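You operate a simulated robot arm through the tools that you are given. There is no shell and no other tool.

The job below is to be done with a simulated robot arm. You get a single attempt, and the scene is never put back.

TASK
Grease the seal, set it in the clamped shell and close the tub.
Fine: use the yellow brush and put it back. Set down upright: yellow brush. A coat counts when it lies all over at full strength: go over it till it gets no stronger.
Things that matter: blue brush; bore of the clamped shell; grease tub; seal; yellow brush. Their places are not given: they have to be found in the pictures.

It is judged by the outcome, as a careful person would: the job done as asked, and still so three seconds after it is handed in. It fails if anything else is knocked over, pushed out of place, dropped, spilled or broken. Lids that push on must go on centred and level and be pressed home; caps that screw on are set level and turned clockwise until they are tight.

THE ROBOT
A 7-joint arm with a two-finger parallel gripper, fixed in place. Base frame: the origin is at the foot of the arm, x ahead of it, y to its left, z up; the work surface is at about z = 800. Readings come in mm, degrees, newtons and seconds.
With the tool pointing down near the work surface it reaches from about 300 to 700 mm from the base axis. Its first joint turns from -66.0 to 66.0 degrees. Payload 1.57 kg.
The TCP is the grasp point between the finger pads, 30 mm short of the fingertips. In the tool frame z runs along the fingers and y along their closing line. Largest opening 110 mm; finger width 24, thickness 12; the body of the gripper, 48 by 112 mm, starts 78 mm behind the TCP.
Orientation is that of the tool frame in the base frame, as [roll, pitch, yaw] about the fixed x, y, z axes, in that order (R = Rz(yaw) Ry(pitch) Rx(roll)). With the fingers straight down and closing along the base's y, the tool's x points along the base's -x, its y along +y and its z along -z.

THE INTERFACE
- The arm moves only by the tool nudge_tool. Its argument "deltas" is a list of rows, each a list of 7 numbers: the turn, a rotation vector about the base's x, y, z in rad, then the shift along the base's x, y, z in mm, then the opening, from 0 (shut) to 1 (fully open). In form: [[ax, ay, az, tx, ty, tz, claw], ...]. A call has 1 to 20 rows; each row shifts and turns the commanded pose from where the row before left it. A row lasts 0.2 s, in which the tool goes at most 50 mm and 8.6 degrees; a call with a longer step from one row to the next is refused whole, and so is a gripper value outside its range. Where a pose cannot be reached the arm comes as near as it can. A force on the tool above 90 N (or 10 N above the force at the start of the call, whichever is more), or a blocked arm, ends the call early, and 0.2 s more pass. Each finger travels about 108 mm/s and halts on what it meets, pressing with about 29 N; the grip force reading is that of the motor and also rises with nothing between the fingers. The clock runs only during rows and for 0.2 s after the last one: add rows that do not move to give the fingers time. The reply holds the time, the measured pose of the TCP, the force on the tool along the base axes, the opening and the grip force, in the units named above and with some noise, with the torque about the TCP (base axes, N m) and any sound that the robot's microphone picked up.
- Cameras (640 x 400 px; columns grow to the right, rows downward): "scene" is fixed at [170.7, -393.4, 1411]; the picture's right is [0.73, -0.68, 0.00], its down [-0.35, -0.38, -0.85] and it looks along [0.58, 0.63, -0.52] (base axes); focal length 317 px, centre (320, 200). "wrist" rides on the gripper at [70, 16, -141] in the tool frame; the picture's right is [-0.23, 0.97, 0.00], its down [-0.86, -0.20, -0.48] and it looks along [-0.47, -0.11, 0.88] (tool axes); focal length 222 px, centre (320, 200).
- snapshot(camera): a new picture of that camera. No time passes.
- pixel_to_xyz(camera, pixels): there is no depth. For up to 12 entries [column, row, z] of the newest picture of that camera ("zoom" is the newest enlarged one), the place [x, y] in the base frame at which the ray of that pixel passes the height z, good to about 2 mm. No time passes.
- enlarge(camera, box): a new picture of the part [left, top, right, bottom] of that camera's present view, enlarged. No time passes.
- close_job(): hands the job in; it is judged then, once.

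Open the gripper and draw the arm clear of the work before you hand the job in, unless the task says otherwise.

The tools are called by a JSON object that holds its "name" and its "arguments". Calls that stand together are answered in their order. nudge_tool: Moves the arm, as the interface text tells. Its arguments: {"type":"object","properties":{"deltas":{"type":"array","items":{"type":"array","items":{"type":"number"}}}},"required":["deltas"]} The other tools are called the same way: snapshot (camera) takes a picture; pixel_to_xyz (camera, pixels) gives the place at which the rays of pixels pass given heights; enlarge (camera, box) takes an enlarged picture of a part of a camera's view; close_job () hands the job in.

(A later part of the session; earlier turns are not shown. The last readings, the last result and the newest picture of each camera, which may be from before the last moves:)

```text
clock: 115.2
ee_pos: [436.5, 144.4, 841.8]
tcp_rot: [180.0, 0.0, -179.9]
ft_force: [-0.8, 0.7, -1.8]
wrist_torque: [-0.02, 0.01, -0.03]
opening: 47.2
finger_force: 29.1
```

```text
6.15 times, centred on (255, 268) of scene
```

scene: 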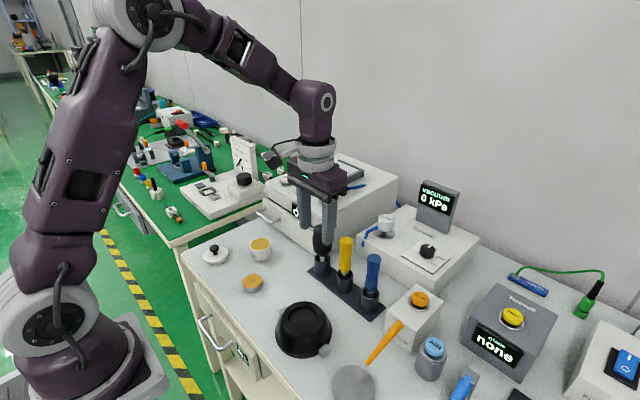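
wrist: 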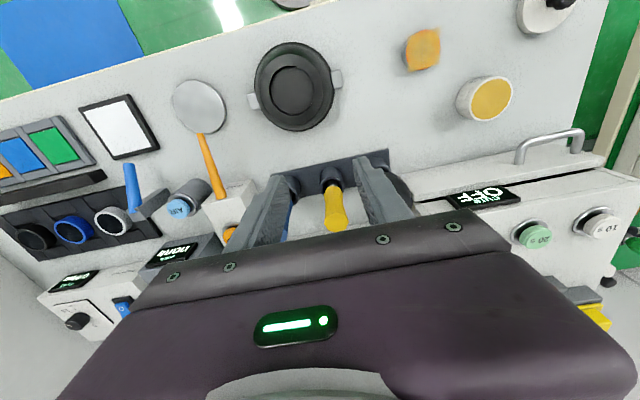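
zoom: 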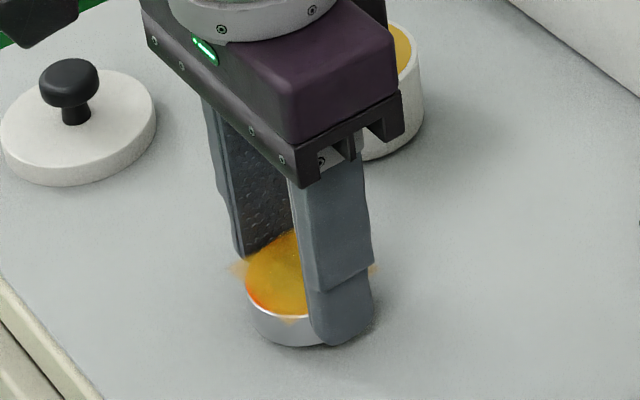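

The seal lifts with the fingers at this height too. I raise it gently further to clear the shell's rim and check for slip.

{"name": "nudge_tool", "arguments": {"deltas": [[0, 0, 0, 0, 0, 2, 0], [0, 0, 0, 0, 0, 3, 0], [0, 0, 0, 0, 0, 4, 0], [0, 0, 0, 0, 0, 4, 0], [0, 0, 0, 0, 0, 3, 0], [0, 0, 0, 0, 0, 2, 0], [0, 0, 0, 0, 0, 0, 0], [0, 0, 0, 0, 0, 0, 0]]}}

{"name": "enlarge", "arguments": {"camera": "scene", "box": [215, 225, 295, 290]}}

{"name": "enlarge", "arguments": {"camera": "wrist", "box": [220, 100, 420, 220]}}

```text
clock: 117.0
ee_pos: [437.5, 143.9, 860.9]
tcp_rot: [-179.9, 0.1, 179.9]
ft_force: [0.6, 1.0, -2.6]
wrist_torque: [-0.01, -0.02, -0.01]
opening: 47.2
finger_force: 28.8
```

```text
6.15 times, centred on (255, 258) of scene
```

zoom: 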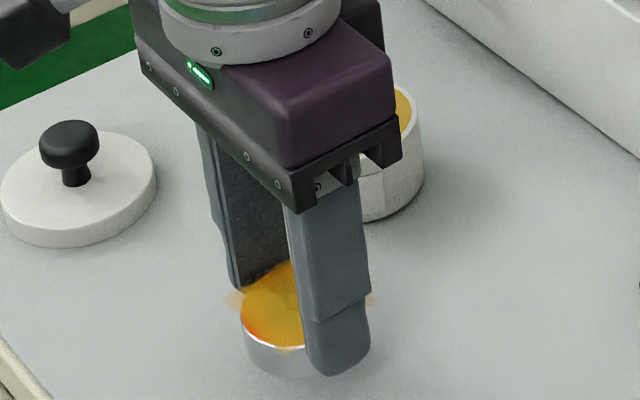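

```text
3.20 times, centred on (320, 160) of wrist
```

zoom: 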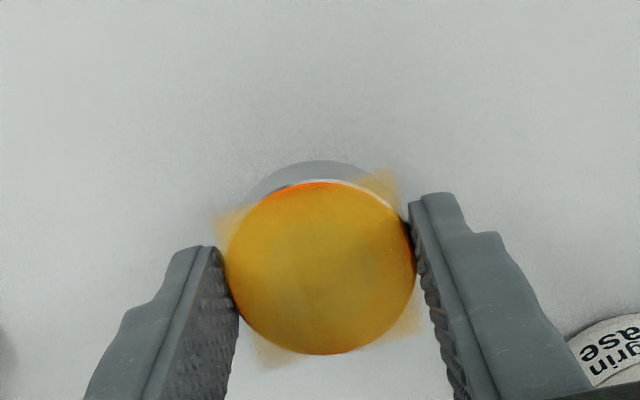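

Held steadily. I raise the seal to clear the shell (bottom at about z=863) in gentle steps and carry it toward the bore.

{"name": "nudge_tool", "arguments": {"deltas": [[0, 0, 0, 0, 0, 3, 0], [0, 0, 0, 0, 0, 6, 0], [0, 0, 0, 0, 0, 8, 0], [0, 0, 0, 0, 0, 8, 0], [0, 0, 0, 0, 0, 8, 0], [0, 0, 0, 0, 0, 6, 0], [0, 0, 0, 0, 0, 3, 0], [0, 0, 0, 0.3, -6, 0, 0], [0, 0, 0, 0.4, -10, 0, 0], [0, 0, 0, 0.6, -14, 0, 0], [0, 0, 0, 0.7, -16, 0, 0], [0, 0, 0, 0.7, -16, 0, 0], [0, 0, 0, 0.7, -16, 0, 0], [0, 0, 0, 0.7, -16, 0, 0], [0, 0, 0, 0, 0, 0, 0]]}}

{"name": "snapshot", "arguments": {"camera": "scene"}}

```text
clock: 120.2
ee_pos: [440.9, 50.8, 902.4]
tcp_rot: [-180.0, 0.0, -180.0]
ft_force: [0.1, -0.6, -3.1]
wrist_torque: [0.01, 0.0, 0.04]
opening: 47.1
finger_force: 28.8
```

```text
taken
```

scene: 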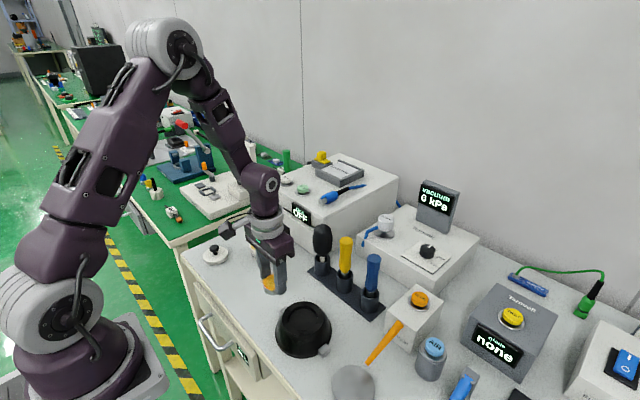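

The seal is carried safely. I continue the remaining 94 mm to above the bore centre.

{"name": "nudge_tool", "arguments": {"deltas": [[0, 0, 0, 0.3, -6, 0, 0], [0, 0, 0, 0.5, -12, 0, 0], [0, 0, 0, 0.7, -16, 0, 0], [0, 0, 0, 0.7, -16, 0, 0], [0, 0, 0, 0.7, -16, 0, 0], [0, 0, 0, 0.5, -14, 0, 0], [0, 0, 0, 0.3, -9, 0, 0], [0, 0, 0, 0.2, -5.5, 0, 0], [0, 0, 0, 0, 0, 0, 0], [0, 0, 0, 0, 0, 0, 0]]}}

{"name": "enlarge", "arguments": {"camera": "scene", "box": [255, 265, 355, 360]}}

{"name": "enlarge", "arguments": {"camera": "wrist", "box": [220, 90, 420, 215]}}

```text
clock: 122.4
ee_pos: [446.2, -44.0, 903.0]
tcp_rot: [-180.0, 0.0, 180.0]
ft_force: [0.4, 0.3, -2.8]
wrist_torque: [-0.01, 0.0, 0.0]
opening: 47.3
finger_force: 29.0
```

```text
4.21 times, centred on (305, 312) of scene
```

zoom: 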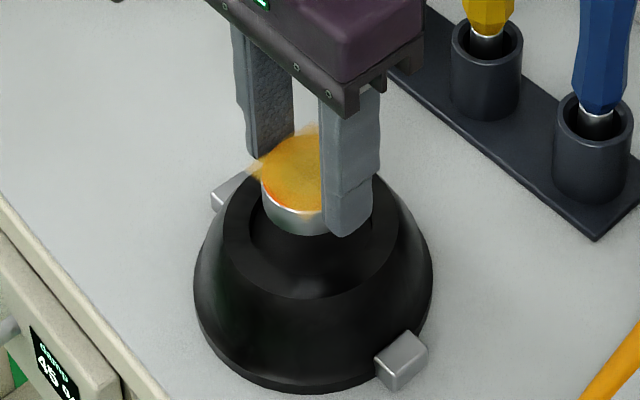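

```text
3.20 times, centred on (320, 152) of wrist
```

zoom: 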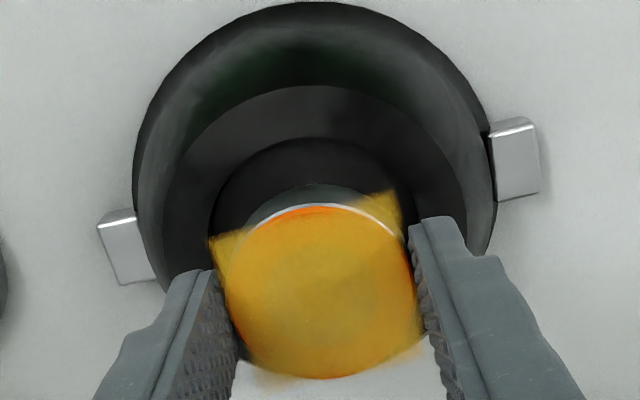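

The seal is over the bore. I lower to seal-bottom z≈848 (fingertips at 855) and check centring from both cameras.

{"name": "nudge_tool", "arguments": {"deltas": [[0, 0, 0, 0, 0, -4, 0], [0, 0, 0, 0, 0, -5, 0], [0, 0, 0, 0, 0, -5, 0], [0, 0, 0, 0, 0, -3, 0], [0, 0, 0, 0, 0, 0, 0], [0, 0, 0, 0, 0, 0, 0]]}}

{"name": "enlarge", "arguments": {"camera": "scene", "box": [270, 280, 340, 345]}}

{"name": "enlarge", "arguments": {"camera": "wrist", "box": [240, 110, 400, 210]}}

```text
clock: 123.8
ee_pos: [445.9, -44.0, 885.3]
tcp_rot: [-179.9, 0.0, 180.0]
ft_force: [0.1, -0.1, -2.1]
wrist_torque: [0.04, -0.02, -0.03]
opening: 47.1
finger_force: 28.7
```

```text
6.15 times, centred on (305, 312) of scene
```

zoom: 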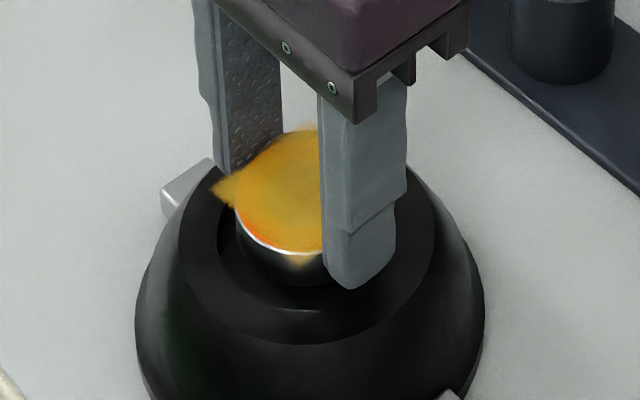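

```text
4.00 times, centred on (320, 160) of wrist
```

zoom: 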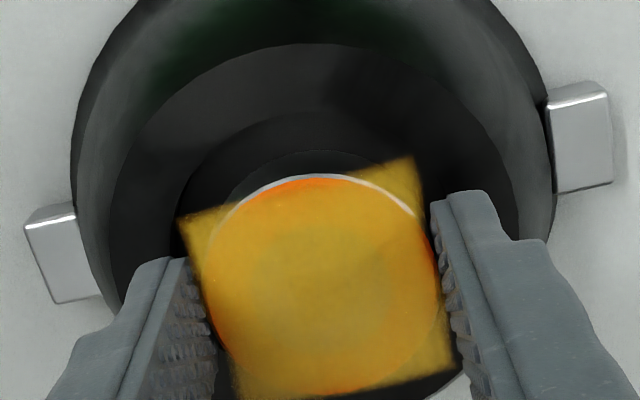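

I compute the positions of the mouth edge (wrist zoom (318,112)) and the seal's lower and upper -x edges (rows 150 and 175) to judge the centring.

{"name": "pixel_to_xyz", "arguments": {"camera": "zoom", "pixels": [[318, 112, 848], [316, 112, 848], [310, 151, 848], [312, 151, 848], [310, 175, 868], [312, 175, 868], [176, 225, 848], [320, 44, 848]]}}

{"name": "enlarge", "arguments": {"camera": "wrist", "box": [260, 120, 360, 180]}}

```text
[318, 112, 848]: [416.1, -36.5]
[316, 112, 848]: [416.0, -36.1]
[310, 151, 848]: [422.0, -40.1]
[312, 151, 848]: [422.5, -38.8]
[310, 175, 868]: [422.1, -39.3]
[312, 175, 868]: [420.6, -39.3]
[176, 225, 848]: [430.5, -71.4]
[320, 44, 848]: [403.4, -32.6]
```

```text
6.40 times, centred on (310, 150) of wrist
```

zoom: 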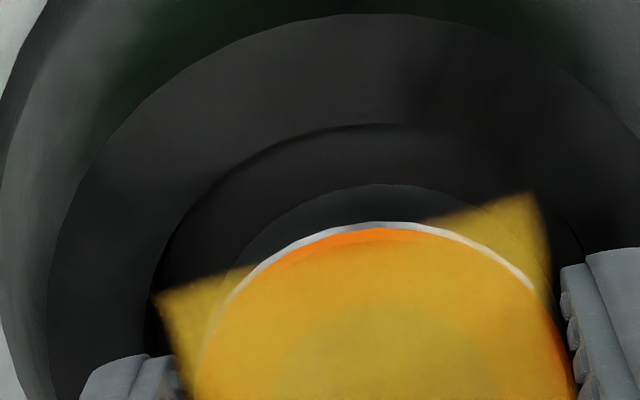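

The seal is centred within about 1–2 mm of the 62 mm bore. I lower slowly, watching the force.

{"name": "nudge_tool", "arguments": {"deltas": [[0, 0, 0, 0.5, 1, -2, 0], [0, 0, 0, 0, 0, -2, 0], [0, 0, 0, 0, 0, 0, 0], [0, 0, 0, 0, 0, 0, 0]]}}

{"name": "enlarge", "arguments": {"camera": "scene", "box": [270, 280, 340, 345]}}

```text
clock: 124.8
ee_pos: [445.8, -42.5, 880.6]
tcp_rot: [180.0, 0.0, -180.0]
ft_force: [-0.6, -0.3, -2.3]
wrist_torque: [-0.01, -0.01, -0.03]
opening: 47.0
finger_force: 28.8
```

```text
6.15 times, centred on (305, 312) of scene
```

zoom: 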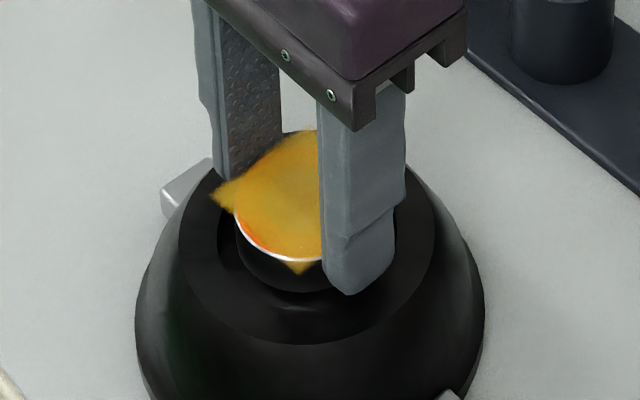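

Seal bottom is at about 844, still free. I lower 2 mm more and read.

{"name": "nudge_tool", "arguments": {"deltas": [[0, 0, 0, 0, 0, -1, 0], [0, 0, 0, 0, 0, -1, 0], [0, 0, 0, 0, 0, 0, 0]]}}

```text
clock: 125.6
ee_pos: [445.0, -42.7, 878.7]
tcp_rot: [-180.0, 0.0, 180.0]
ft_force: [0.9, 0.4, -2.2]
wrist_torque: [-0.03, 0.0, -0.02]
opening: 46.8
finger_force: 28.8
```

Still hanging free at TCP z≈879; another 1.5 mm in small steps.

{"name": "nudge_tool", "arguments": {"deltas": [[0, 0, 0, 0, 0, -0.8, 0], [0, 0, 0, 0, 0, -0.7, 0], [0, 0, 0, 0, 0, 0, 0]]}}

{"name": "enlarge", "arguments": {"camera": "wrist", "box": [240, 110, 400, 210]}}

```text
clock: 126.4
ee_pos: [445.7, -41.5, 877.9]
tcp_rot: [-180.0, 0.0, 180.0]
ft_force: [-2.2, -1.5, 19.5]
wrist_torque: [0.48, 0.24, 0.07]
opening: 47.4
finger_force: 29.1
```

```text
4.00 times, centred on (320, 160) of wrist
```

zoom: 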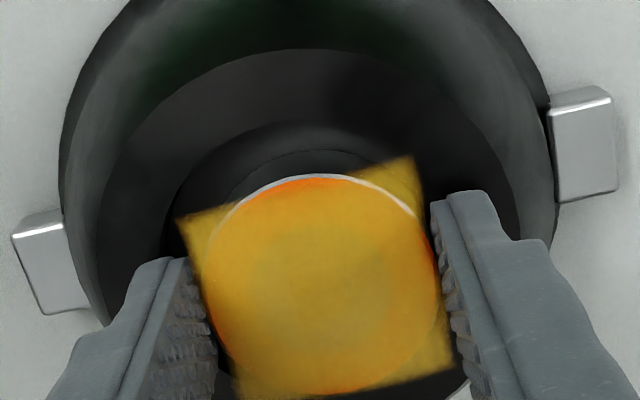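

22 N with the torque pointing at the +y fingertip touching the rim, so the seal's underside is essentially at the floor. I ease up 0.7 mm and open the fingers slowly.

{"name": "nudge_tool", "arguments": {"deltas": [[0, 0, 0, 0, 0, 0.7, 0], [0, 0, 0, 0, 0, 0, 0.4], [0, 0, 0, 0, 0, 0, 0.43], [0, 0, 0, 0, 0, 0, 0.46], [0, 0, 0, 0, 0, 0, 0.5], [0, 0, 0, 0, 0, 0, 0.55], [0, 0, 0, 0, 0, 0, 0.6], [0, 0, 0, 0, 0, 0, 0.65], [0, 0, 0, 0, 0, 0, 0.65]]}}

{"name": "enlarge", "arguments": {"camera": "wrist", "box": [240, 110, 400, 210]}}

{"name": "enlarge", "arguments": {"camera": "scene", "box": [270, 280, 340, 345]}}

```text
clock: 128.4
ee_pos: [445.2, -42.7, 878.4]
tcp_rot: [-179.9, 0.0, -180.0]
ft_force: [0.3, 0.9, -0.1]
wrist_torque: [0.0, -0.02, -0.01]
opening: 71.3
finger_force: 0.2
```

```text
4.00 times, centred on (320, 160) of wrist
```

zoom: 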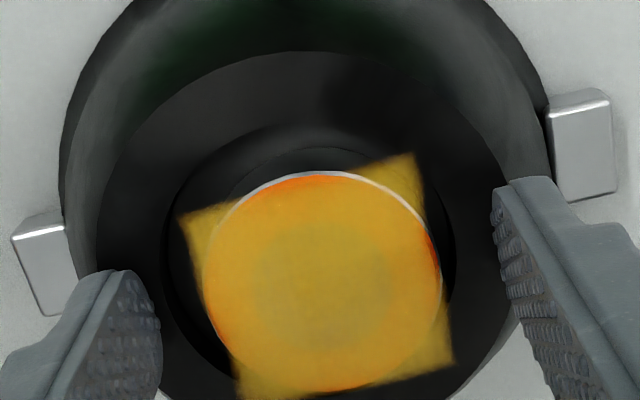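

```text
6.15 times, centred on (305, 312) of scene
```

zoom: 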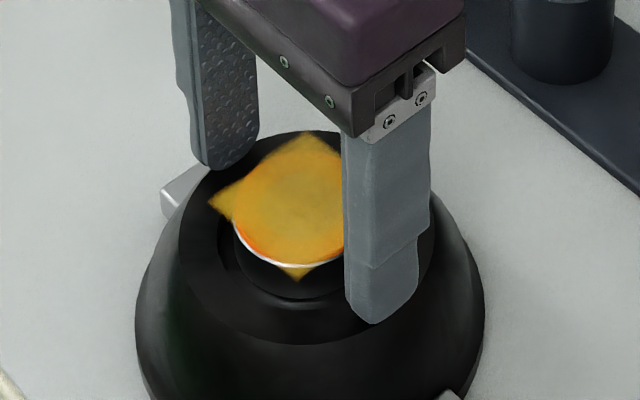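

The seal is released and sits in the recess. I lift straight up and inspect.

{"name": "nudge_tool", "arguments": {"deltas": [[0, 0, 0, 0, 0, 5, 0.65], [0, 0, 0, 0, 0, 15, 0.65], [0, 0, 0, 0, 0, 40, 0.65], [0, 0, 0, 0, 0, 40, 0.65], [0, 0, 0, 0, 40, 20, 0.65], [0, 0, 0, 0, 40, 0, 0.65], [0, 0, 0, 0, 30, 0, 0.65], [0, 0, 0, 0, 0, 0, 0.65]]}}

{"name": "enlarge", "arguments": {"camera": "scene", "box": [270, 280, 340, 345]}}

{"name": "snapshot", "arguments": {"camera": "wrist"}}

```text
clock: 130.2
ee_pos: [445.8, 67.9, 999.9]
tcp_rot: [179.9, 0.0, 180.0]
ft_force: [-0.2, -0.3, 0.5]
wrist_torque: [-0.02, 0.03, -0.02]
opening: 71.4
finger_force: 0.1
```

```text
6.15 times, centred on (305, 312) of scene
```

zoom: 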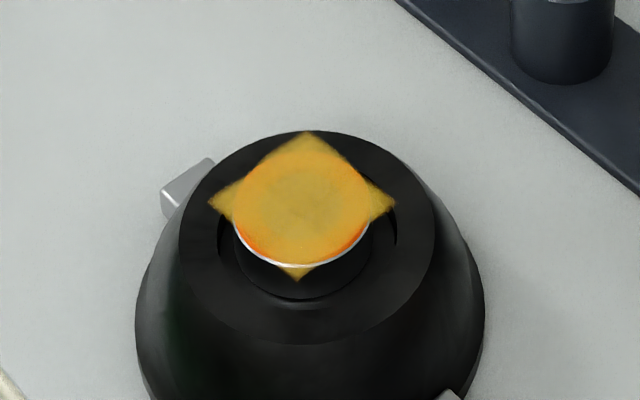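

```text
taken
```

wrist: 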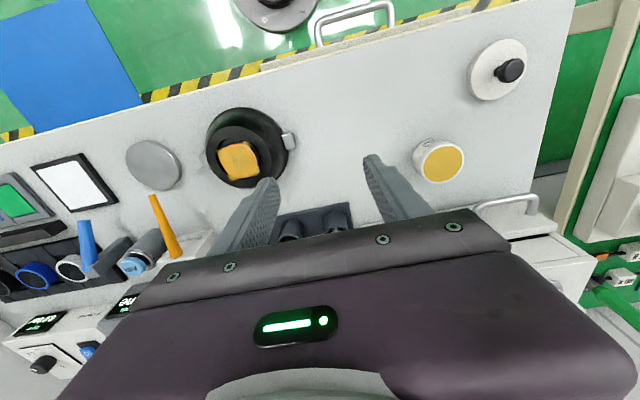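

The seal appears level in the recess. I zoom in closely to verify that it's seated flat.

{"name": "enlarge", "arguments": {"camera": "scene", "box": [286, 296, 322, 328]}}

{"name": "enlarge", "arguments": {"camera": "wrist", "box": [200, 105, 300, 195]}}

```text
12.50 times, centred on (304, 312) of scene
```

zoom: 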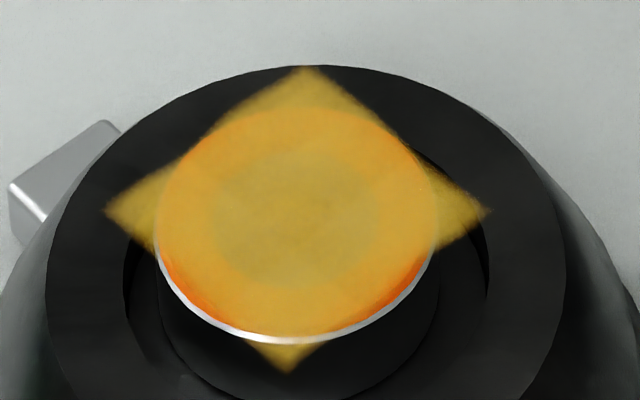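

```text
4.44 times, centred on (250, 150) of wrist
```

zoom: 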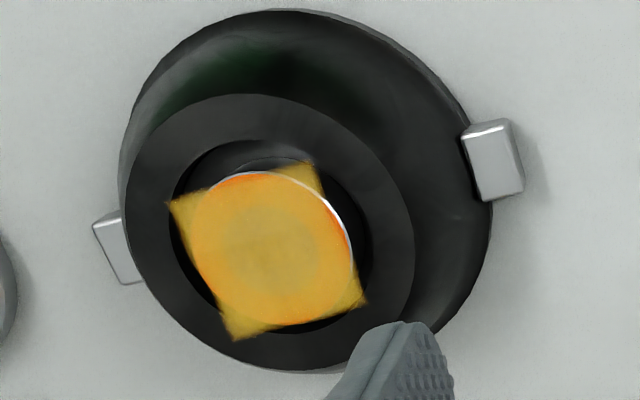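

The seal sits centred in the bore with its coat up. Next is the lid: I move over to view the lid at about (420,311) closely.

{"name": "nudge_tool", "arguments": {"deltas": [[0, 0, 0, -7.5, 38.8, 0, 0.65], [0, 0, 0, -7.5, 38.8, 0, 0.65], [0, 0, 0, -7.5, 38.8, 0, 0.65], [0, 0, 0, -7.5, 38.8, 0, 0.65], [0, 0, 0, -7.5, 38.8, 0, 0.65], [0, 0, 0, -7.2, 38.7, 0, 0.65], [0, 0, 0, 0, 0, 0, 0.65], [0, 0, 0, 0, 0, 0, 0.65]]}}

{"name": "enlarge", "arguments": {"camera": "wrist", "box": [260, 90, 420, 190]}}

{"name": "enlarge", "arguments": {"camera": "scene", "box": [190, 225, 246, 275]}}

```text
clock: 132.0
ee_pos: [402.9, 299.9, 998.3]
tcp_rot: [-180.0, 0.0, -179.9]
ft_force: [0.4, -0.6, 0.3]
wrist_torque: [-0.02, 0.01, 0.01]
opening: 71.6
finger_force: 0.0
```

```text
4.00 times, centred on (340, 140) of wrist
```

zoom: 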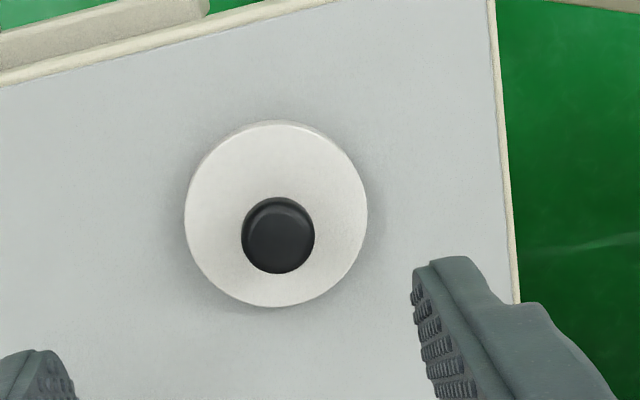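

```text
8.00 times, centred on (218, 250) of scene
```

zoom: 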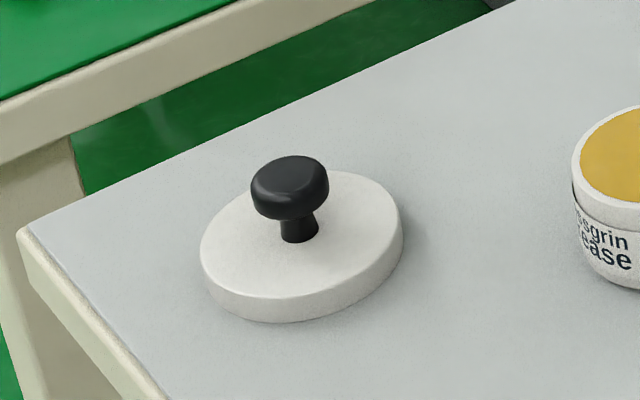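

The lid disc (72 mm, about 11 mm thick) and knob (head 28 mm wide, top ≈837) are clear. I measure their centres in both zooms.

{"name": "pixel_to_xyz", "arguments": {"camera": "zoom", "pixels": [[301, 236, 811], [300, 235, 811], [302, 237, 811], [291, 173, 837], [290, 172, 837], [292, 174, 837], [299, 238, 811]]}}

{"name": "enlarge", "arguments": {"camera": "wrist", "box": [260, 90, 420, 190]}}

```text
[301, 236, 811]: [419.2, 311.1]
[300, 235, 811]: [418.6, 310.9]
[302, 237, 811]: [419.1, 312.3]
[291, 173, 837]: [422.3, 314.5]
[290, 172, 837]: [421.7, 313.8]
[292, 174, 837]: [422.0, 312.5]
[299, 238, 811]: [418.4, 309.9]
```

```text
4.00 times, centred on (340, 140) of wrist
```

zoom: 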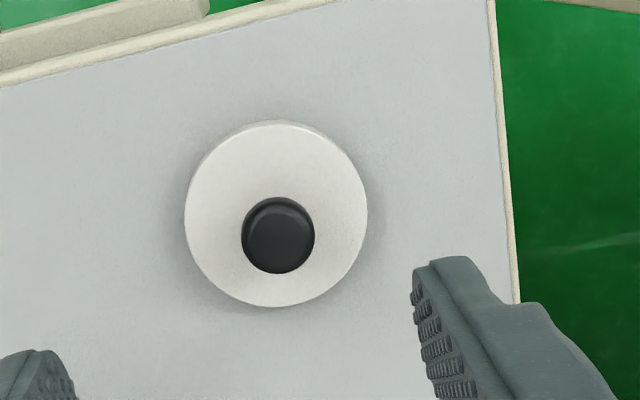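

I query the wrist zoom for the disc centre (276,214) and the knob centre (278,238).

{"name": "pixel_to_xyz", "arguments": {"camera": "zoom", "pixels": [[276, 214, 811], [275, 213, 811], [277, 215, 811], [276, 213, 811], [278, 238, 836], [279, 239, 836], [277, 237, 836], [278, 235, 832], [184, 214, 811], [367, 214, 811]]}}

```text
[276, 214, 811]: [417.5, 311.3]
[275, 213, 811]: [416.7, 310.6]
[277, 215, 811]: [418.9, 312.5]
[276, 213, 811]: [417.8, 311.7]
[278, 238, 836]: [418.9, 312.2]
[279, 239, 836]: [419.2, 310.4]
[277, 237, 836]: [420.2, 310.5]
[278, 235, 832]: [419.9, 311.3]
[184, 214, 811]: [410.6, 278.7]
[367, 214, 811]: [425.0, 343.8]
```

The lid centre averages (419.3,311.4). I move over it with the claw at 55 mm and descend to just above the knob.

{"name": "nudge_tool", "arguments": {"deltas": [[0, 0, 0, 10, 6, -20, 0.5], [0, 0, 0, 9.3, 5.4, -30, 0.5], [0, 0, 0, 0, 0, -40, 0.5], [0, 0, 0, 0, 0, -28.2, 0.5], [0, 0, 0, 0, 0, 0, 0.5], [0, 0, 0, 0, 0, 0, 0.5]]}}

{"name": "enlarge", "arguments": {"camera": "wrist", "box": [220, 90, 420, 215]}}

{"name": "enlarge", "arguments": {"camera": "scene", "box": [180, 200, 260, 280]}}

```text
clock: 133.4
ee_pos: [420.9, 310.9, 878.1]
tcp_rot: [-180.0, -0.1, 180.0]
ft_force: [0.7, -0.5, 0.4]
wrist_torque: [0.0, 0.02, -0.01]
opening: 55.1
finger_force: 0.1
```

```text
3.20 times, centred on (320, 152) of wrist
```

zoom: 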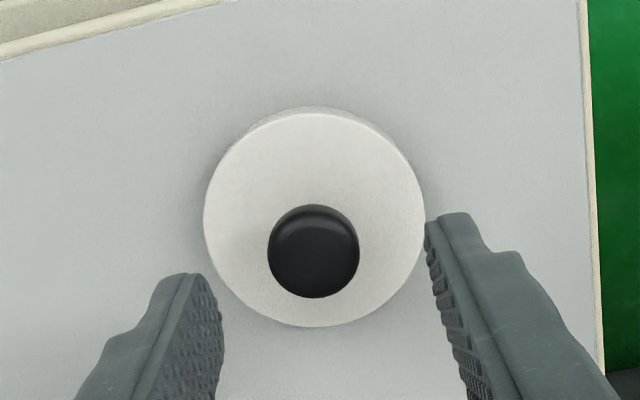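

```text
5.00 times, centred on (220, 240) of scene
```

zoom: 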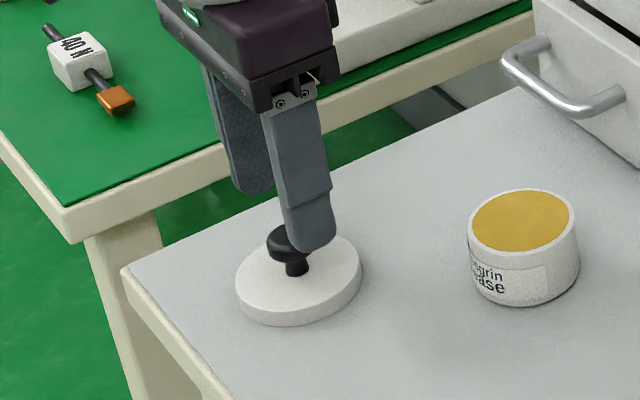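

The knob is centred between the fingers. I lower until the fingertips are about 4 mm above the lid's disc and close on the knob.

{"name": "nudge_tool", "arguments": {"deltas": [[0, 0, 0, 0, 0, -15, 0.5], [0, 0, 0, 0, 0, -12, 0.5], [0, 0, 0, 0, 0, -7, 0.5], [0, 0, 0, 0, 0, 0, 0.5], [0, 0, 0, 0, 0, 0, 0.42], [0, 0, 0, 0, 0, 0, 0.36], [0, 0, 0, 0, 0, 0, 0.3], [0, 0, 0, 0, 0, 0, 0.26], [0, 0, 0, 0, 0, 0, 0.22], [0, 0, 0, 0, 0, 0, 0.1], [0, 0, 0, 0, 0, 0, 0], [0, 0, 0, 0, 0, 0, 0]]}}

{"name": "enlarge", "arguments": {"camera": "wrist", "box": [220, 90, 420, 215]}}

{"name": "enlarge", "arguments": {"camera": "scene", "box": [185, 215, 249, 275]}}

```text
clock: 136.0
ee_pos: [420.8, 312.1, 845.8]
tcp_rot: [180.0, 0.0, 179.9]
ft_force: [-0.2, 0.5, 0.4]
wrist_torque: [-0.02, -0.01, 0.01]
opening: 22.4
finger_force: 28.9
```

```text
3.20 times, centred on (320, 152) of wrist
```

zoom: 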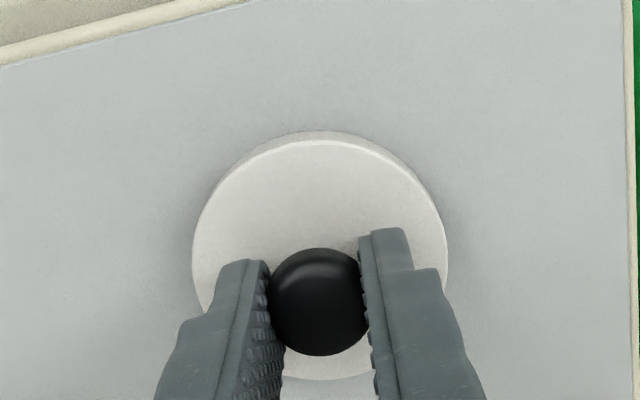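

```text
6.67 times, centred on (217, 245) of scene
```

zoom: 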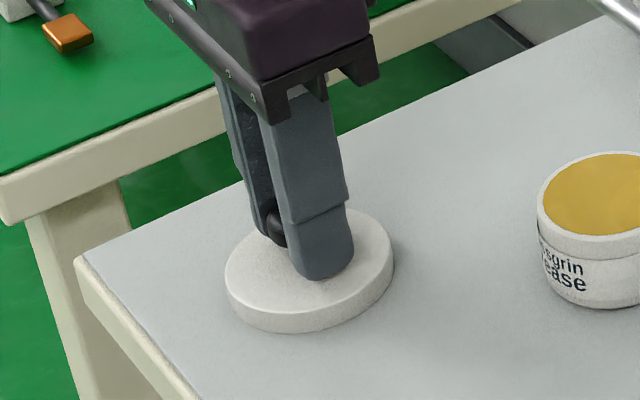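

Gripping the knob at 22.4 mm. I lift gently and check that the lid comes up level.

{"name": "nudge_tool", "arguments": {"deltas": [[0, 0, 0, 0, 0, 1, 0], [0, 0, 0, 0, 0, 2, 0], [0, 0, 0, 0, 0, 4, 0], [0, 0, 0, 0, 0, 5, 0], [0, 0, 0, 0, 0, 5, 0], [0, 0, 0, 0, 0, 0, 0], [0, 0, 0, 0, 0, 0, 0]]}}

{"name": "enlarge", "arguments": {"camera": "scene", "box": [185, 205, 249, 275]}}

{"name": "enlarge", "arguments": {"camera": "wrist", "box": [220, 90, 420, 215]}}

```text
clock: 137.6
ee_pos: [418.8, 311.8, 863.1]
tcp_rot: [-179.9, 0.1, -180.0]
ft_force: [-0.3, -0.2, 0.1]
wrist_torque: [-0.04, 0.04, -0.01]
opening: 22.1
finger_force: 28.7
```

```text
5.71 times, centred on (217, 240) of scene
```

zoom: 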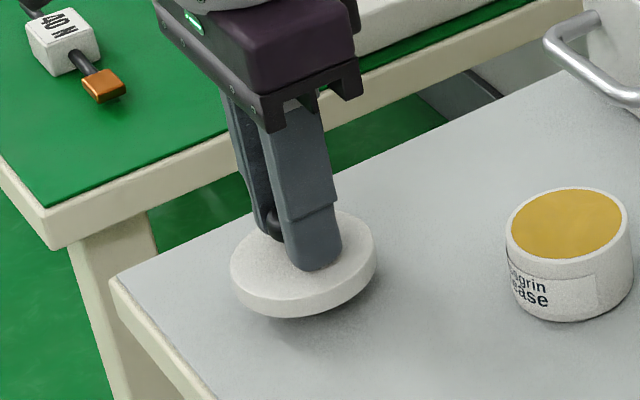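

```text
3.20 times, centred on (320, 152) of wrist
```

zoom: 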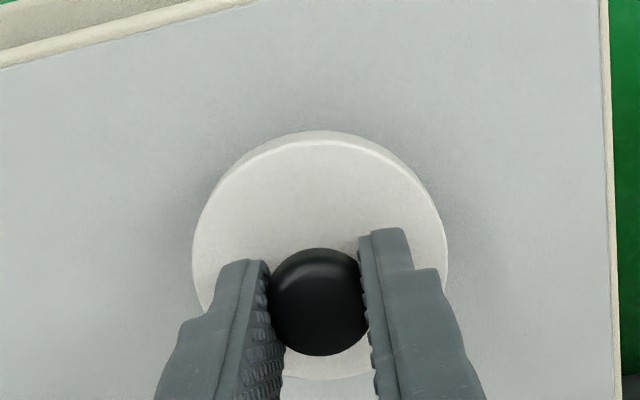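

The lid hangs level. I raise it gently to clear the tub and start toward it, stopping short to re-measure the tub.

{"name": "nudge_tool", "arguments": {"deltas": [[0, 0, 0, 0, 0, 5, 0], [0, 0, 0, 0, 0, 9, 0], [0, 0, 0, 0, 0, 10, 0], [0, 0, 0, 0, 0, 10, 0], [0, 0, 0, 0, 0, 8, 0], [0, 0, 0, 0, 0, 5, 0], [0, 0, 0, 0, 0, 0, 0]]}}

{"name": "enlarge", "arguments": {"camera": "scene", "box": [236, 222, 286, 268]}}

{"name": "snapshot", "arguments": {"camera": "wrist"}}

```text
clock: 139.2
ee_pos: [419.3, 311.5, 910.4]
tcp_rot: [-180.0, -0.1, 180.0]
ft_force: [0.2, 1.1, -0.5]
wrist_torque: [0.0, 0.02, 0.03]
opening: 22.2
finger_force: 28.5
```

```text
8.70 times, centred on (261, 245) of scene
```

zoom: 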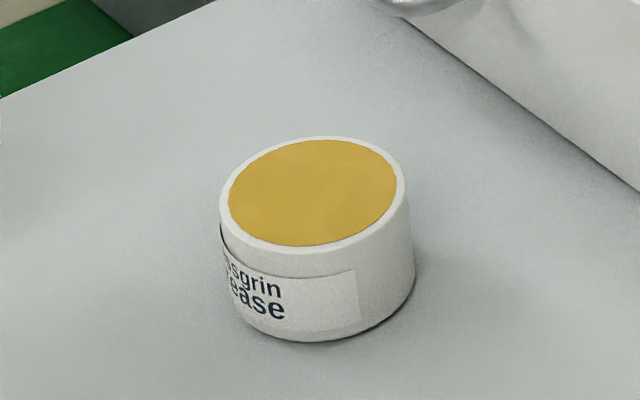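

```text
taken
```

wrist: 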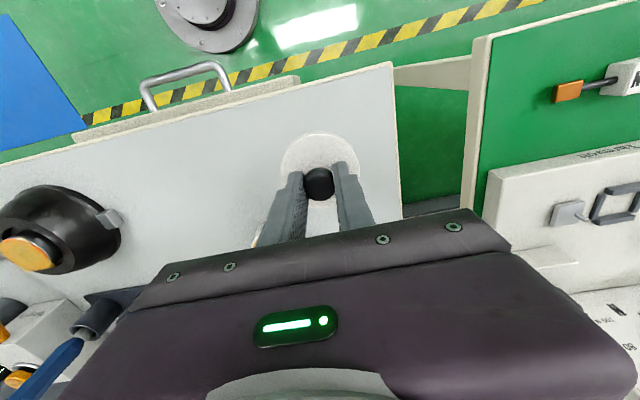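

The tub's rim ellipse is centred at scene zoom (313,192). I sample its location several times to average out the noise.

{"name": "pixel_to_xyz", "arguments": {"camera": "zoom", "pixels": [[313, 192, 840], [313, 193, 840], [312, 192, 840], [314, 192, 840], [313, 191, 840], [312, 193, 840], [314, 191, 840], [219, 195, 840], [407, 190, 840], [325, 136, 840], [300, 249, 840]]}}

```text
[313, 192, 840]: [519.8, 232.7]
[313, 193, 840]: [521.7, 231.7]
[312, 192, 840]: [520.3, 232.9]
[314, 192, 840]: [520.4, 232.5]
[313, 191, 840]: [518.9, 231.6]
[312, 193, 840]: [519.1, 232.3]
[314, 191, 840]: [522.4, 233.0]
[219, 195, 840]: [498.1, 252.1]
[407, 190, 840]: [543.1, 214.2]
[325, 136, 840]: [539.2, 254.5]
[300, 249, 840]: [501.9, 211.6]
```

Scene gives the tub centre near (520.5,232.5) at z=840. For a second opinion from above I carry the lid past the tub to (500,140,960), from where the wrist camera sees the tub beside the finger.

{"name": "nudge_tool", "arguments": {"deltas": [[0, 0, 0, 0, 0, 10, 0], [0, 0, 0, 0, 0, 20, 0], [0, 0, 0, 0, 0, 20, 0], [0, 0, 0, 6.7, -14.4, 0, 0], [0, 0, 0, 12, -25, 0, 0], [0, 0, 0, 14, -30, 0, 0], [0, 0, 0, 14, -30, 0, 0], [0, 0, 0, 14, -30, 0, 0], [0, 0, 0, 12, -25, 0, 0], [0, 0, 0, 8, -17, 0, 0], [0, 0, 0, 0, 0, 0, 0], [0, 0, 0, 0, 0, 0, 0]]}}

{"name": "snapshot", "arguments": {"camera": "wrist"}}

```text
clock: 141.8
ee_pos: [500.3, 140.6, 961.6]
tcp_rot: [-180.0, 0.0, -180.0]
ft_force: [0.3, 0.0, -0.1]
wrist_torque: [0.0, -0.02, -0.02]
opening: 22.5
finger_force: 28.9
```

```text
taken
```

wrist: 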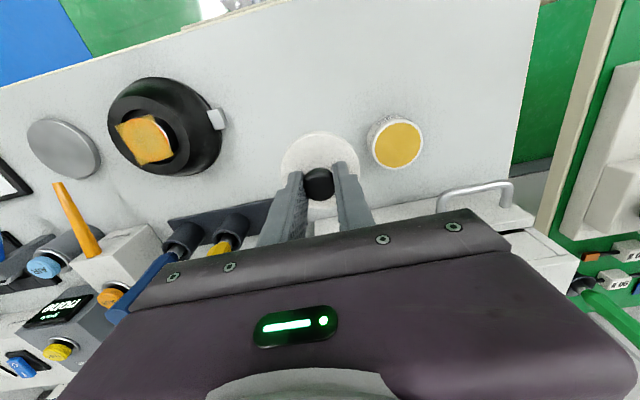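

The tub is visible at wrist (397,143). I enlarge it to measure its rim.

{"name": "enlarge", "arguments": {"camera": "wrist", "box": [350, 100, 446, 180]}}

```text
5.00 times, centred on (398, 140) of wrist
```

zoom: 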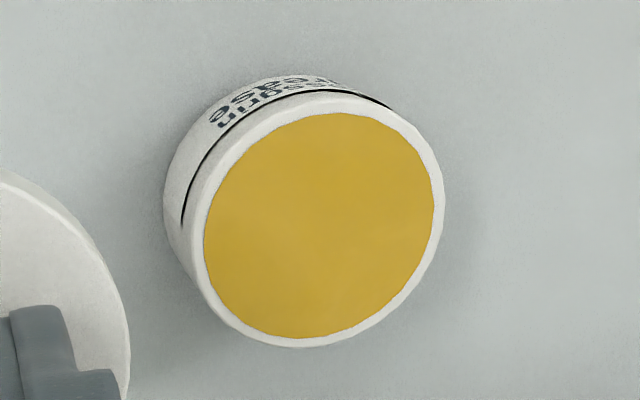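

The rim ellipse is centred at zoom (318,221); I sample it several times at z=841.

{"name": "pixel_to_xyz", "arguments": {"camera": "zoom", "pixels": [[318, 221, 841], [319, 222, 841], [317, 220, 841], [318, 223, 841], [320, 221, 841], [316, 221, 841], [318, 219, 841], [319, 221, 841], [191, 235, 841], [444, 200, 841], [342, 92, 841], [294, 347, 841]]}}

```text
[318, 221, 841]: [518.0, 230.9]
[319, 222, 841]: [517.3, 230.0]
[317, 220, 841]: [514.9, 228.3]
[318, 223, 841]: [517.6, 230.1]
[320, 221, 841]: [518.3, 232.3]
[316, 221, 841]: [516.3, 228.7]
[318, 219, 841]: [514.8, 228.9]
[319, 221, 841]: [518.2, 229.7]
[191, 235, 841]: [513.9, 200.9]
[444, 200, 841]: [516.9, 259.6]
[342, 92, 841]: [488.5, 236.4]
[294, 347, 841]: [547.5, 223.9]
```

The wrist gives (517,230) and the scene (520,232). To calibrate the wrist bias I measure the held lid's own disc, whose true position is known from the tool (500,140).

{"name": "enlarge", "arguments": {"camera": "wrist", "box": [262, 110, 390, 190]}}

```text
5.00 times, centred on (326, 150) of wrist
```

zoom: 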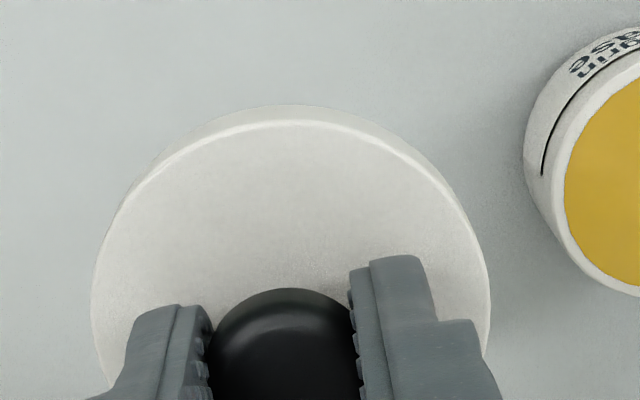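

The lid's top disc spans columns 92–490 with its top at row 120, so its centre is near (291,312). I query that at the lid's top height (z≈925).

{"name": "pixel_to_xyz", "arguments": {"camera": "zoom", "pixels": [[291, 312, 925], [292, 313, 925], [290, 311, 925], [291, 314, 925], [291, 310, 925], [292, 312, 925], [290, 313, 925], [92, 315, 925], [490, 305, 925], [291, 120, 925], [283, 340, 948], [284, 338, 948]]}}

```text
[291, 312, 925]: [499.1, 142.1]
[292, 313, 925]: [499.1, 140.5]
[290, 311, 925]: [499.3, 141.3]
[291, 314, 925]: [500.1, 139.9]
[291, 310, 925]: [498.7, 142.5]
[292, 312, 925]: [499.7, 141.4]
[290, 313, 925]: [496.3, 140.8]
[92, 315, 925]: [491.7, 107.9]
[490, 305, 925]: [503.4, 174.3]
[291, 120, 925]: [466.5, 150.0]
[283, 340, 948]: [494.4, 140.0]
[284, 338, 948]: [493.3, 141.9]
```

I also calibrate the scene camera on the held lid, at the same known position.

{"name": "enlarge", "arguments": {"camera": "scene", "box": [240, 200, 310, 260]}}

```text
6.67 times, centred on (275, 230) of scene
```

zoom: 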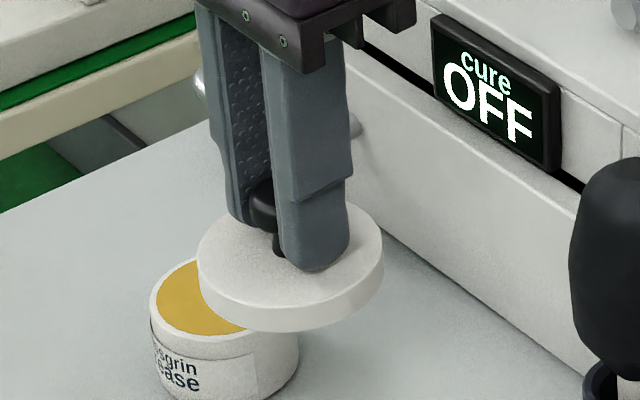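

The lid's top disc spans columns 197–383, centre about (290,248). I query it at z=925 for the scene bias.

{"name": "pixel_to_xyz", "arguments": {"camera": "zoom", "pixels": [[290, 248, 925], [291, 249, 925], [289, 247, 925], [290, 250, 925], [290, 246, 925], [292, 248, 925], [288, 248, 925], [197, 262, 925], [383, 240, 925], [288, 307, 925]]}}

```text
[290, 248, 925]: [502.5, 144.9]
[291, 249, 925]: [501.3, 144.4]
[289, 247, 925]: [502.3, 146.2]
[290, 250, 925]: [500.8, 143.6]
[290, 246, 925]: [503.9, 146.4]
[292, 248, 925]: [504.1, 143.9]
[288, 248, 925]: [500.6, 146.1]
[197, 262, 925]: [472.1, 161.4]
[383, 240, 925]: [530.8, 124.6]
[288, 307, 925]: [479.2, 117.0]
```

Bias-corrected estimates put the tub near (518.7–519.5, 229–230.5). I hover the lid over it, about 14 mm above the rim, to compare directly in the scene view.

{"name": "nudge_tool", "arguments": {"deltas": [[0, 0, 0, 2.3, 10, 0, 0], [0, 0, 0, 4, 20, 0, 0], [0, 0, 0, 4, 20, 0, 0], [0, 0, 0, 4, 20, 0, 0], [0, 0, 0, 3, 13, 0, 0], [0, 0, 0, 1, 6.8, 0, 0], [0, 0, 0, 0, 0, -12, 0], [0, 0, 0, 0, 0, -20, 0], [0, 0, 0, 0, 0, -18, 0], [0, 0, 0, 0, 0, -10, 0], [0, 0, 0, 0, 0, 0, 0], [0, 0, 0, 0, 0, 0, 0]]}}

{"name": "enlarge", "arguments": {"camera": "scene", "box": [230, 205, 294, 265]}}

{"name": "enlarge", "arguments": {"camera": "wrist", "box": [240, 90, 400, 190]}}

```text
clock: 144.4
ee_pos: [521.1, 230.0, 899.2]
tcp_rot: [-179.9, 0.0, -180.0]
ft_force: [-0.9, 0.2, -0.3]
wrist_torque: [0.02, 0.0, 0.04]
opening: 22.1
finger_force: 29.0
```

```text
6.67 times, centred on (262, 235) of scene
```

zoom: 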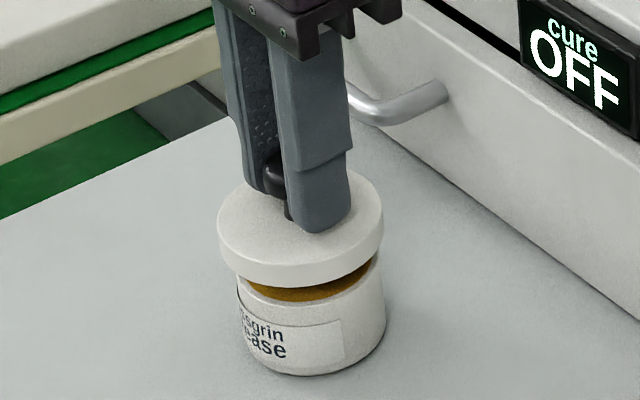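

```text
4.00 times, centred on (320, 140) of wrist
```

zoom: 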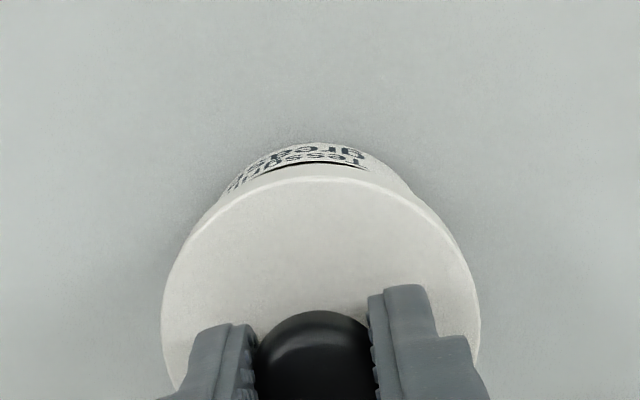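

The lid hovers over the tub; in the scene view the lid's centre column is about 300 while the tub's rim centre appears nearer 308. I zoom in more for an accurate comparison.

{"name": "enlarge", "arguments": {"camera": "scene", "box": [242, 228, 282, 264]}}

{"name": "enlarge", "arguments": {"camera": "wrist", "box": [270, 110, 370, 172]}}

```text
11.11 times, centred on (262, 246) of scene
```

zoom: 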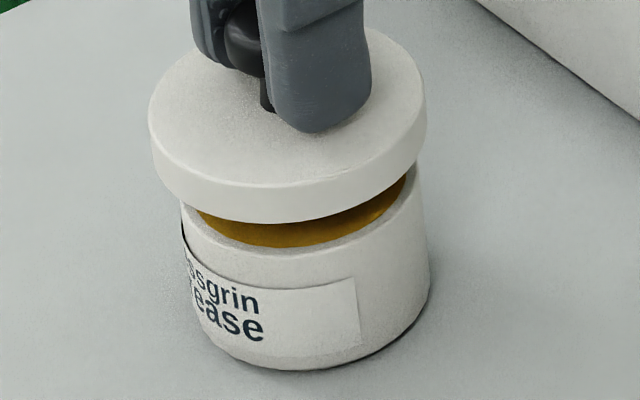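

```text
6.40 times, centred on (320, 141) of wrist
```

zoom: 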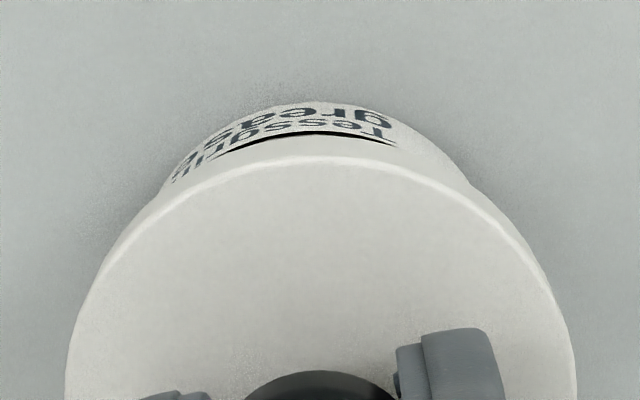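

Comparing both views, the tub sits about 1.5 mm in +x and 0.6 mm in -y of the lid. I correct by that and lower until about 2 mm above the rim.

{"name": "nudge_tool", "arguments": {"deltas": [[0, 0, 0, 1.5, -0.6, 0, 0], [0, 0, 0, 0, 0, -5, 0], [0, 0, 0, 0, 0, -4, 0], [0, 0, 0, 0, 0, -2, 0], [0, 0, 0, 0, 0, 0, 0], [0, 0, 0, 0, 0, 0, 0]]}}

{"name": "enlarge", "arguments": {"camera": "scene", "box": [242, 228, 282, 264]}}

{"name": "enlarge", "arguments": {"camera": "wrist", "box": [270, 110, 370, 172]}}

```text
clock: 145.8
ee_pos: [520.0, 230.8, 889.9]
tcp_rot: [179.9, -0.1, 180.0]
ft_force: [-0.4, 0.2, 0.0]
wrist_torque: [0.0, 0.0, 0.04]
opening: 22.3
finger_force: 29.4
```

```text
11.11 times, centred on (262, 246) of scene
```

zoom: 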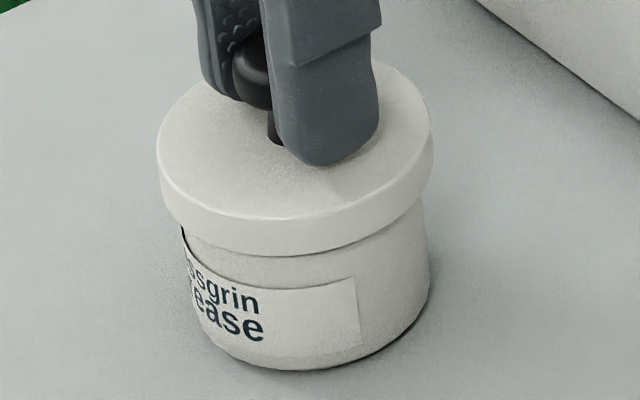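

```text
6.40 times, centred on (320, 141) of wrist
```

zoom: 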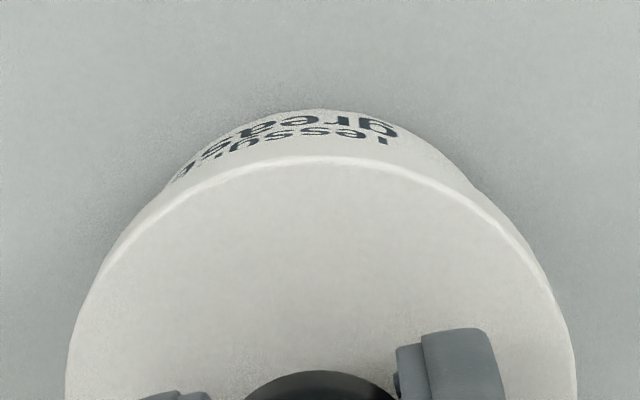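

Close now: remaining offset about +0.8 mm in x. I correct it and lower in 1 mm steps to feel for contact.

{"name": "nudge_tool", "arguments": {"deltas": [[0, 0, 0, 0.8, -0.2, 0, 0], [0, 0, 0, 0, 0, -1, 0], [0, 0, 0, 0, 0, -1, 0], [0, 0, 0, 0, 0, 0, 0]]}}

```text
clock: 146.8
ee_pos: [522.3, 229.7, 886.0]
tcp_rot: [180.0, -0.1, 180.0]
ft_force: [0.5, -0.8, -0.3]
wrist_torque: [-0.02, -0.02, 0.03]
opening: 22.2
finger_force: 29.5
```

No contact yet with the lid's underside at about z=841. I continue down 1.5 mm.

{"name": "nudge_tool", "arguments": {"deltas": [[0, 0, 0, 0, 0, -0.8, 0], [0, 0, 0, 0, 0, -0.7, 0], [0, 0, 0, 0, 0, 0, 0]]}}

{"name": "enlarge", "arguments": {"camera": "scene", "box": [242, 228, 282, 264]}}

```text
clock: 147.6
ee_pos: [520.8, 229.8, 884.7]
tcp_rot: [180.0, -0.1, -180.0]
ft_force: [-0.6, -0.4, 0.0]
wrist_torque: [0.0, 0.03, -0.01]
opening: 22.3
finger_force: 29.5
```

```text
11.11 times, centred on (262, 246) of scene
```

zoom: 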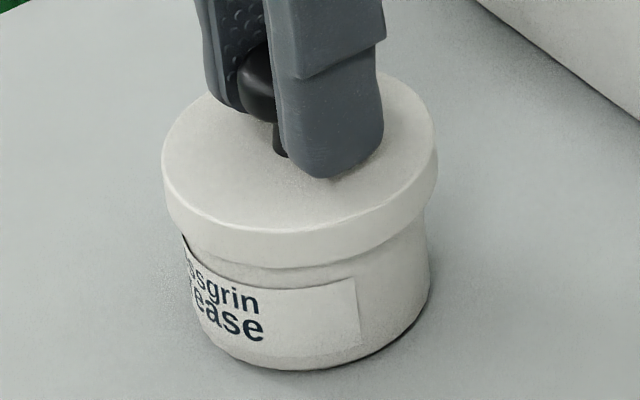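

Lid and tub look concentric within about 0.7 mm. I nudge slightly and keep lowering while reading force.

{"name": "nudge_tool", "arguments": {"deltas": [[0, 0, 0, 0.3, -0.3, -0.8, 0], [0, 0, 0, 0, 0, -0.7, 0], [0, 0, 0, 0, 0, 0, 0]]}}

```text
clock: 148.4
ee_pos: [521.3, 228.5, 883.7]
tcp_rot: [-180.0, 0.0, 180.0]
ft_force: [-1.1, 1.6, 0.1]
wrist_torque: [0.08, 0.06, 0.0]
opening: 22.5
finger_force: 29.0
```

A slight lateral push (−1.1, +1.6 N) shows the lid has begun to engage the rim. I comply by moving (−0.4,+0.5) and lower a bit more.

{"name": "nudge_tool", "arguments": {"deltas": [[0, 0, 0, -0.4, 0.5, 0, 0], [0, 0, 0, 0, 0, -0.8, 0], [0, 0, 0, 0, 0, -0.7, 0], [0, 0, 0, 0, 0, 0, 0]]}}

```text
clock: 149.4
ee_pos: [520.8, 229.7, 882.8]
tcp_rot: [-179.9, -0.1, 180.0]
ft_force: [-0.4, 0.7, -0.1]
wrist_torque: [0.01, 0.01, -0.03]
opening: 22.6
finger_force: 29.2
```

Forces are back to near zero, so the lid is sliding on freely. I keep lowering.

{"name": "nudge_tool", "arguments": {"deltas": [[0, 0, 0, 0, 0, -0.8, 0], [0, 0, 0, 0, 0, -0.7, 0], [0, 0, 0, 0, 0, 0, 0]]}}

{"name": "enlarge", "arguments": {"camera": "scene", "box": [242, 228, 282, 264]}}

```text
clock: 150.2
ee_pos: [520.1, 229.5, 881.0]
tcp_rot: [180.0, 0.0, -180.0]
ft_force: [0.8, -0.7, 0.1]
wrist_torque: [-0.01, 0.06, 0.01]
opening: 22.2
finger_force: 28.7
```

```text
11.11 times, centred on (262, 246) of scene
```

zoom: 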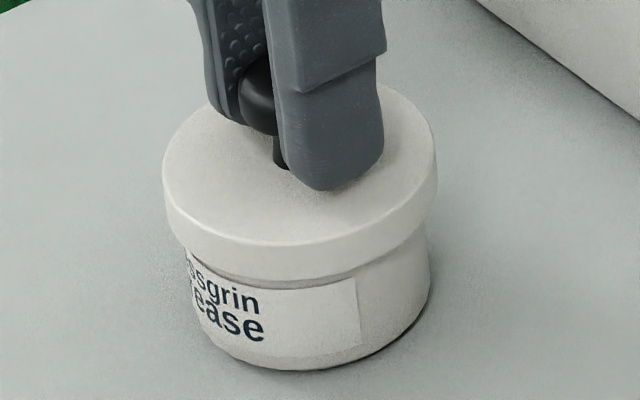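

The lid is sliding over the rim level. I go on down 2 mm more and read.

{"name": "nudge_tool", "arguments": {"deltas": [[0, 0, 0, 0, 0, -0.7, 0], [0, 0, 0, 0, 0, -0.7, 0], [0, 0, 0, 0, 0, -0.6, 0], [0, 0, 0, 0, 0, 0, 0]]}}

```text
clock: 151.2
ee_pos: [521.4, 230.1, 879.2]
tcp_rot: [180.0, 0.1, 179.9]
ft_force: [-0.4, -0.8, -0.4]
wrist_torque: [-0.01, 0.04, 0.01]
opening: 22.7
finger_force: 29.3
```

Still free at TCP z≈879; another 2 mm down in small steps.

{"name": "nudge_tool", "arguments": {"deltas": [[0, 0, 0, 0, 0, -0.7, 0], [0, 0, 0, 0, 0, -0.7, 0], [0, 0, 0, 0, 0, -0.6, 0], [0, 0, 0, 0, 0, 0, 0]]}}

{"name": "enlarge", "arguments": {"camera": "scene", "box": [242, 228, 282, 264]}}

{"name": "enlarge", "arguments": {"camera": "wrist", "box": [270, 110, 370, 172]}}

```text
clock: 152.2
ee_pos: [520.3, 230.5, 877.6]
tcp_rot: [180.0, 0.0, -179.9]
ft_force: [0.4, 0.5, 0.8]
wrist_torque: [-0.02, 0.01, 0.03]
opening: 22.4
finger_force: 29.3
```

```text
11.11 times, centred on (262, 246) of scene
```

zoom: 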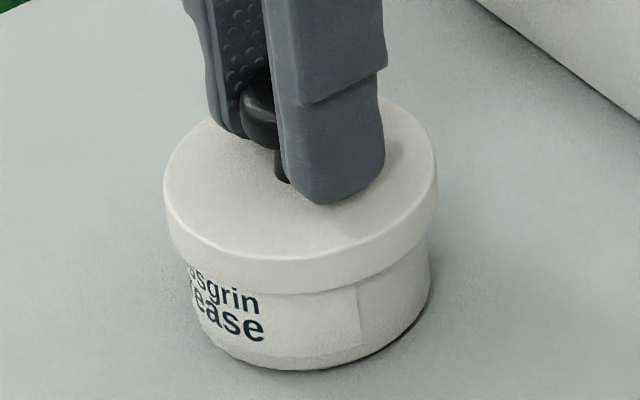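

```text
6.40 times, centred on (320, 141) of wrist
```

zoom: 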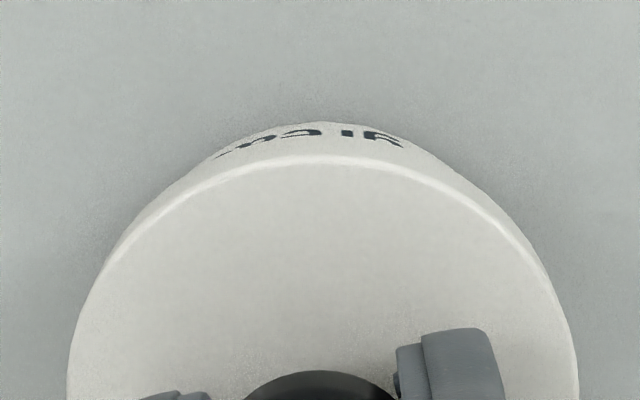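

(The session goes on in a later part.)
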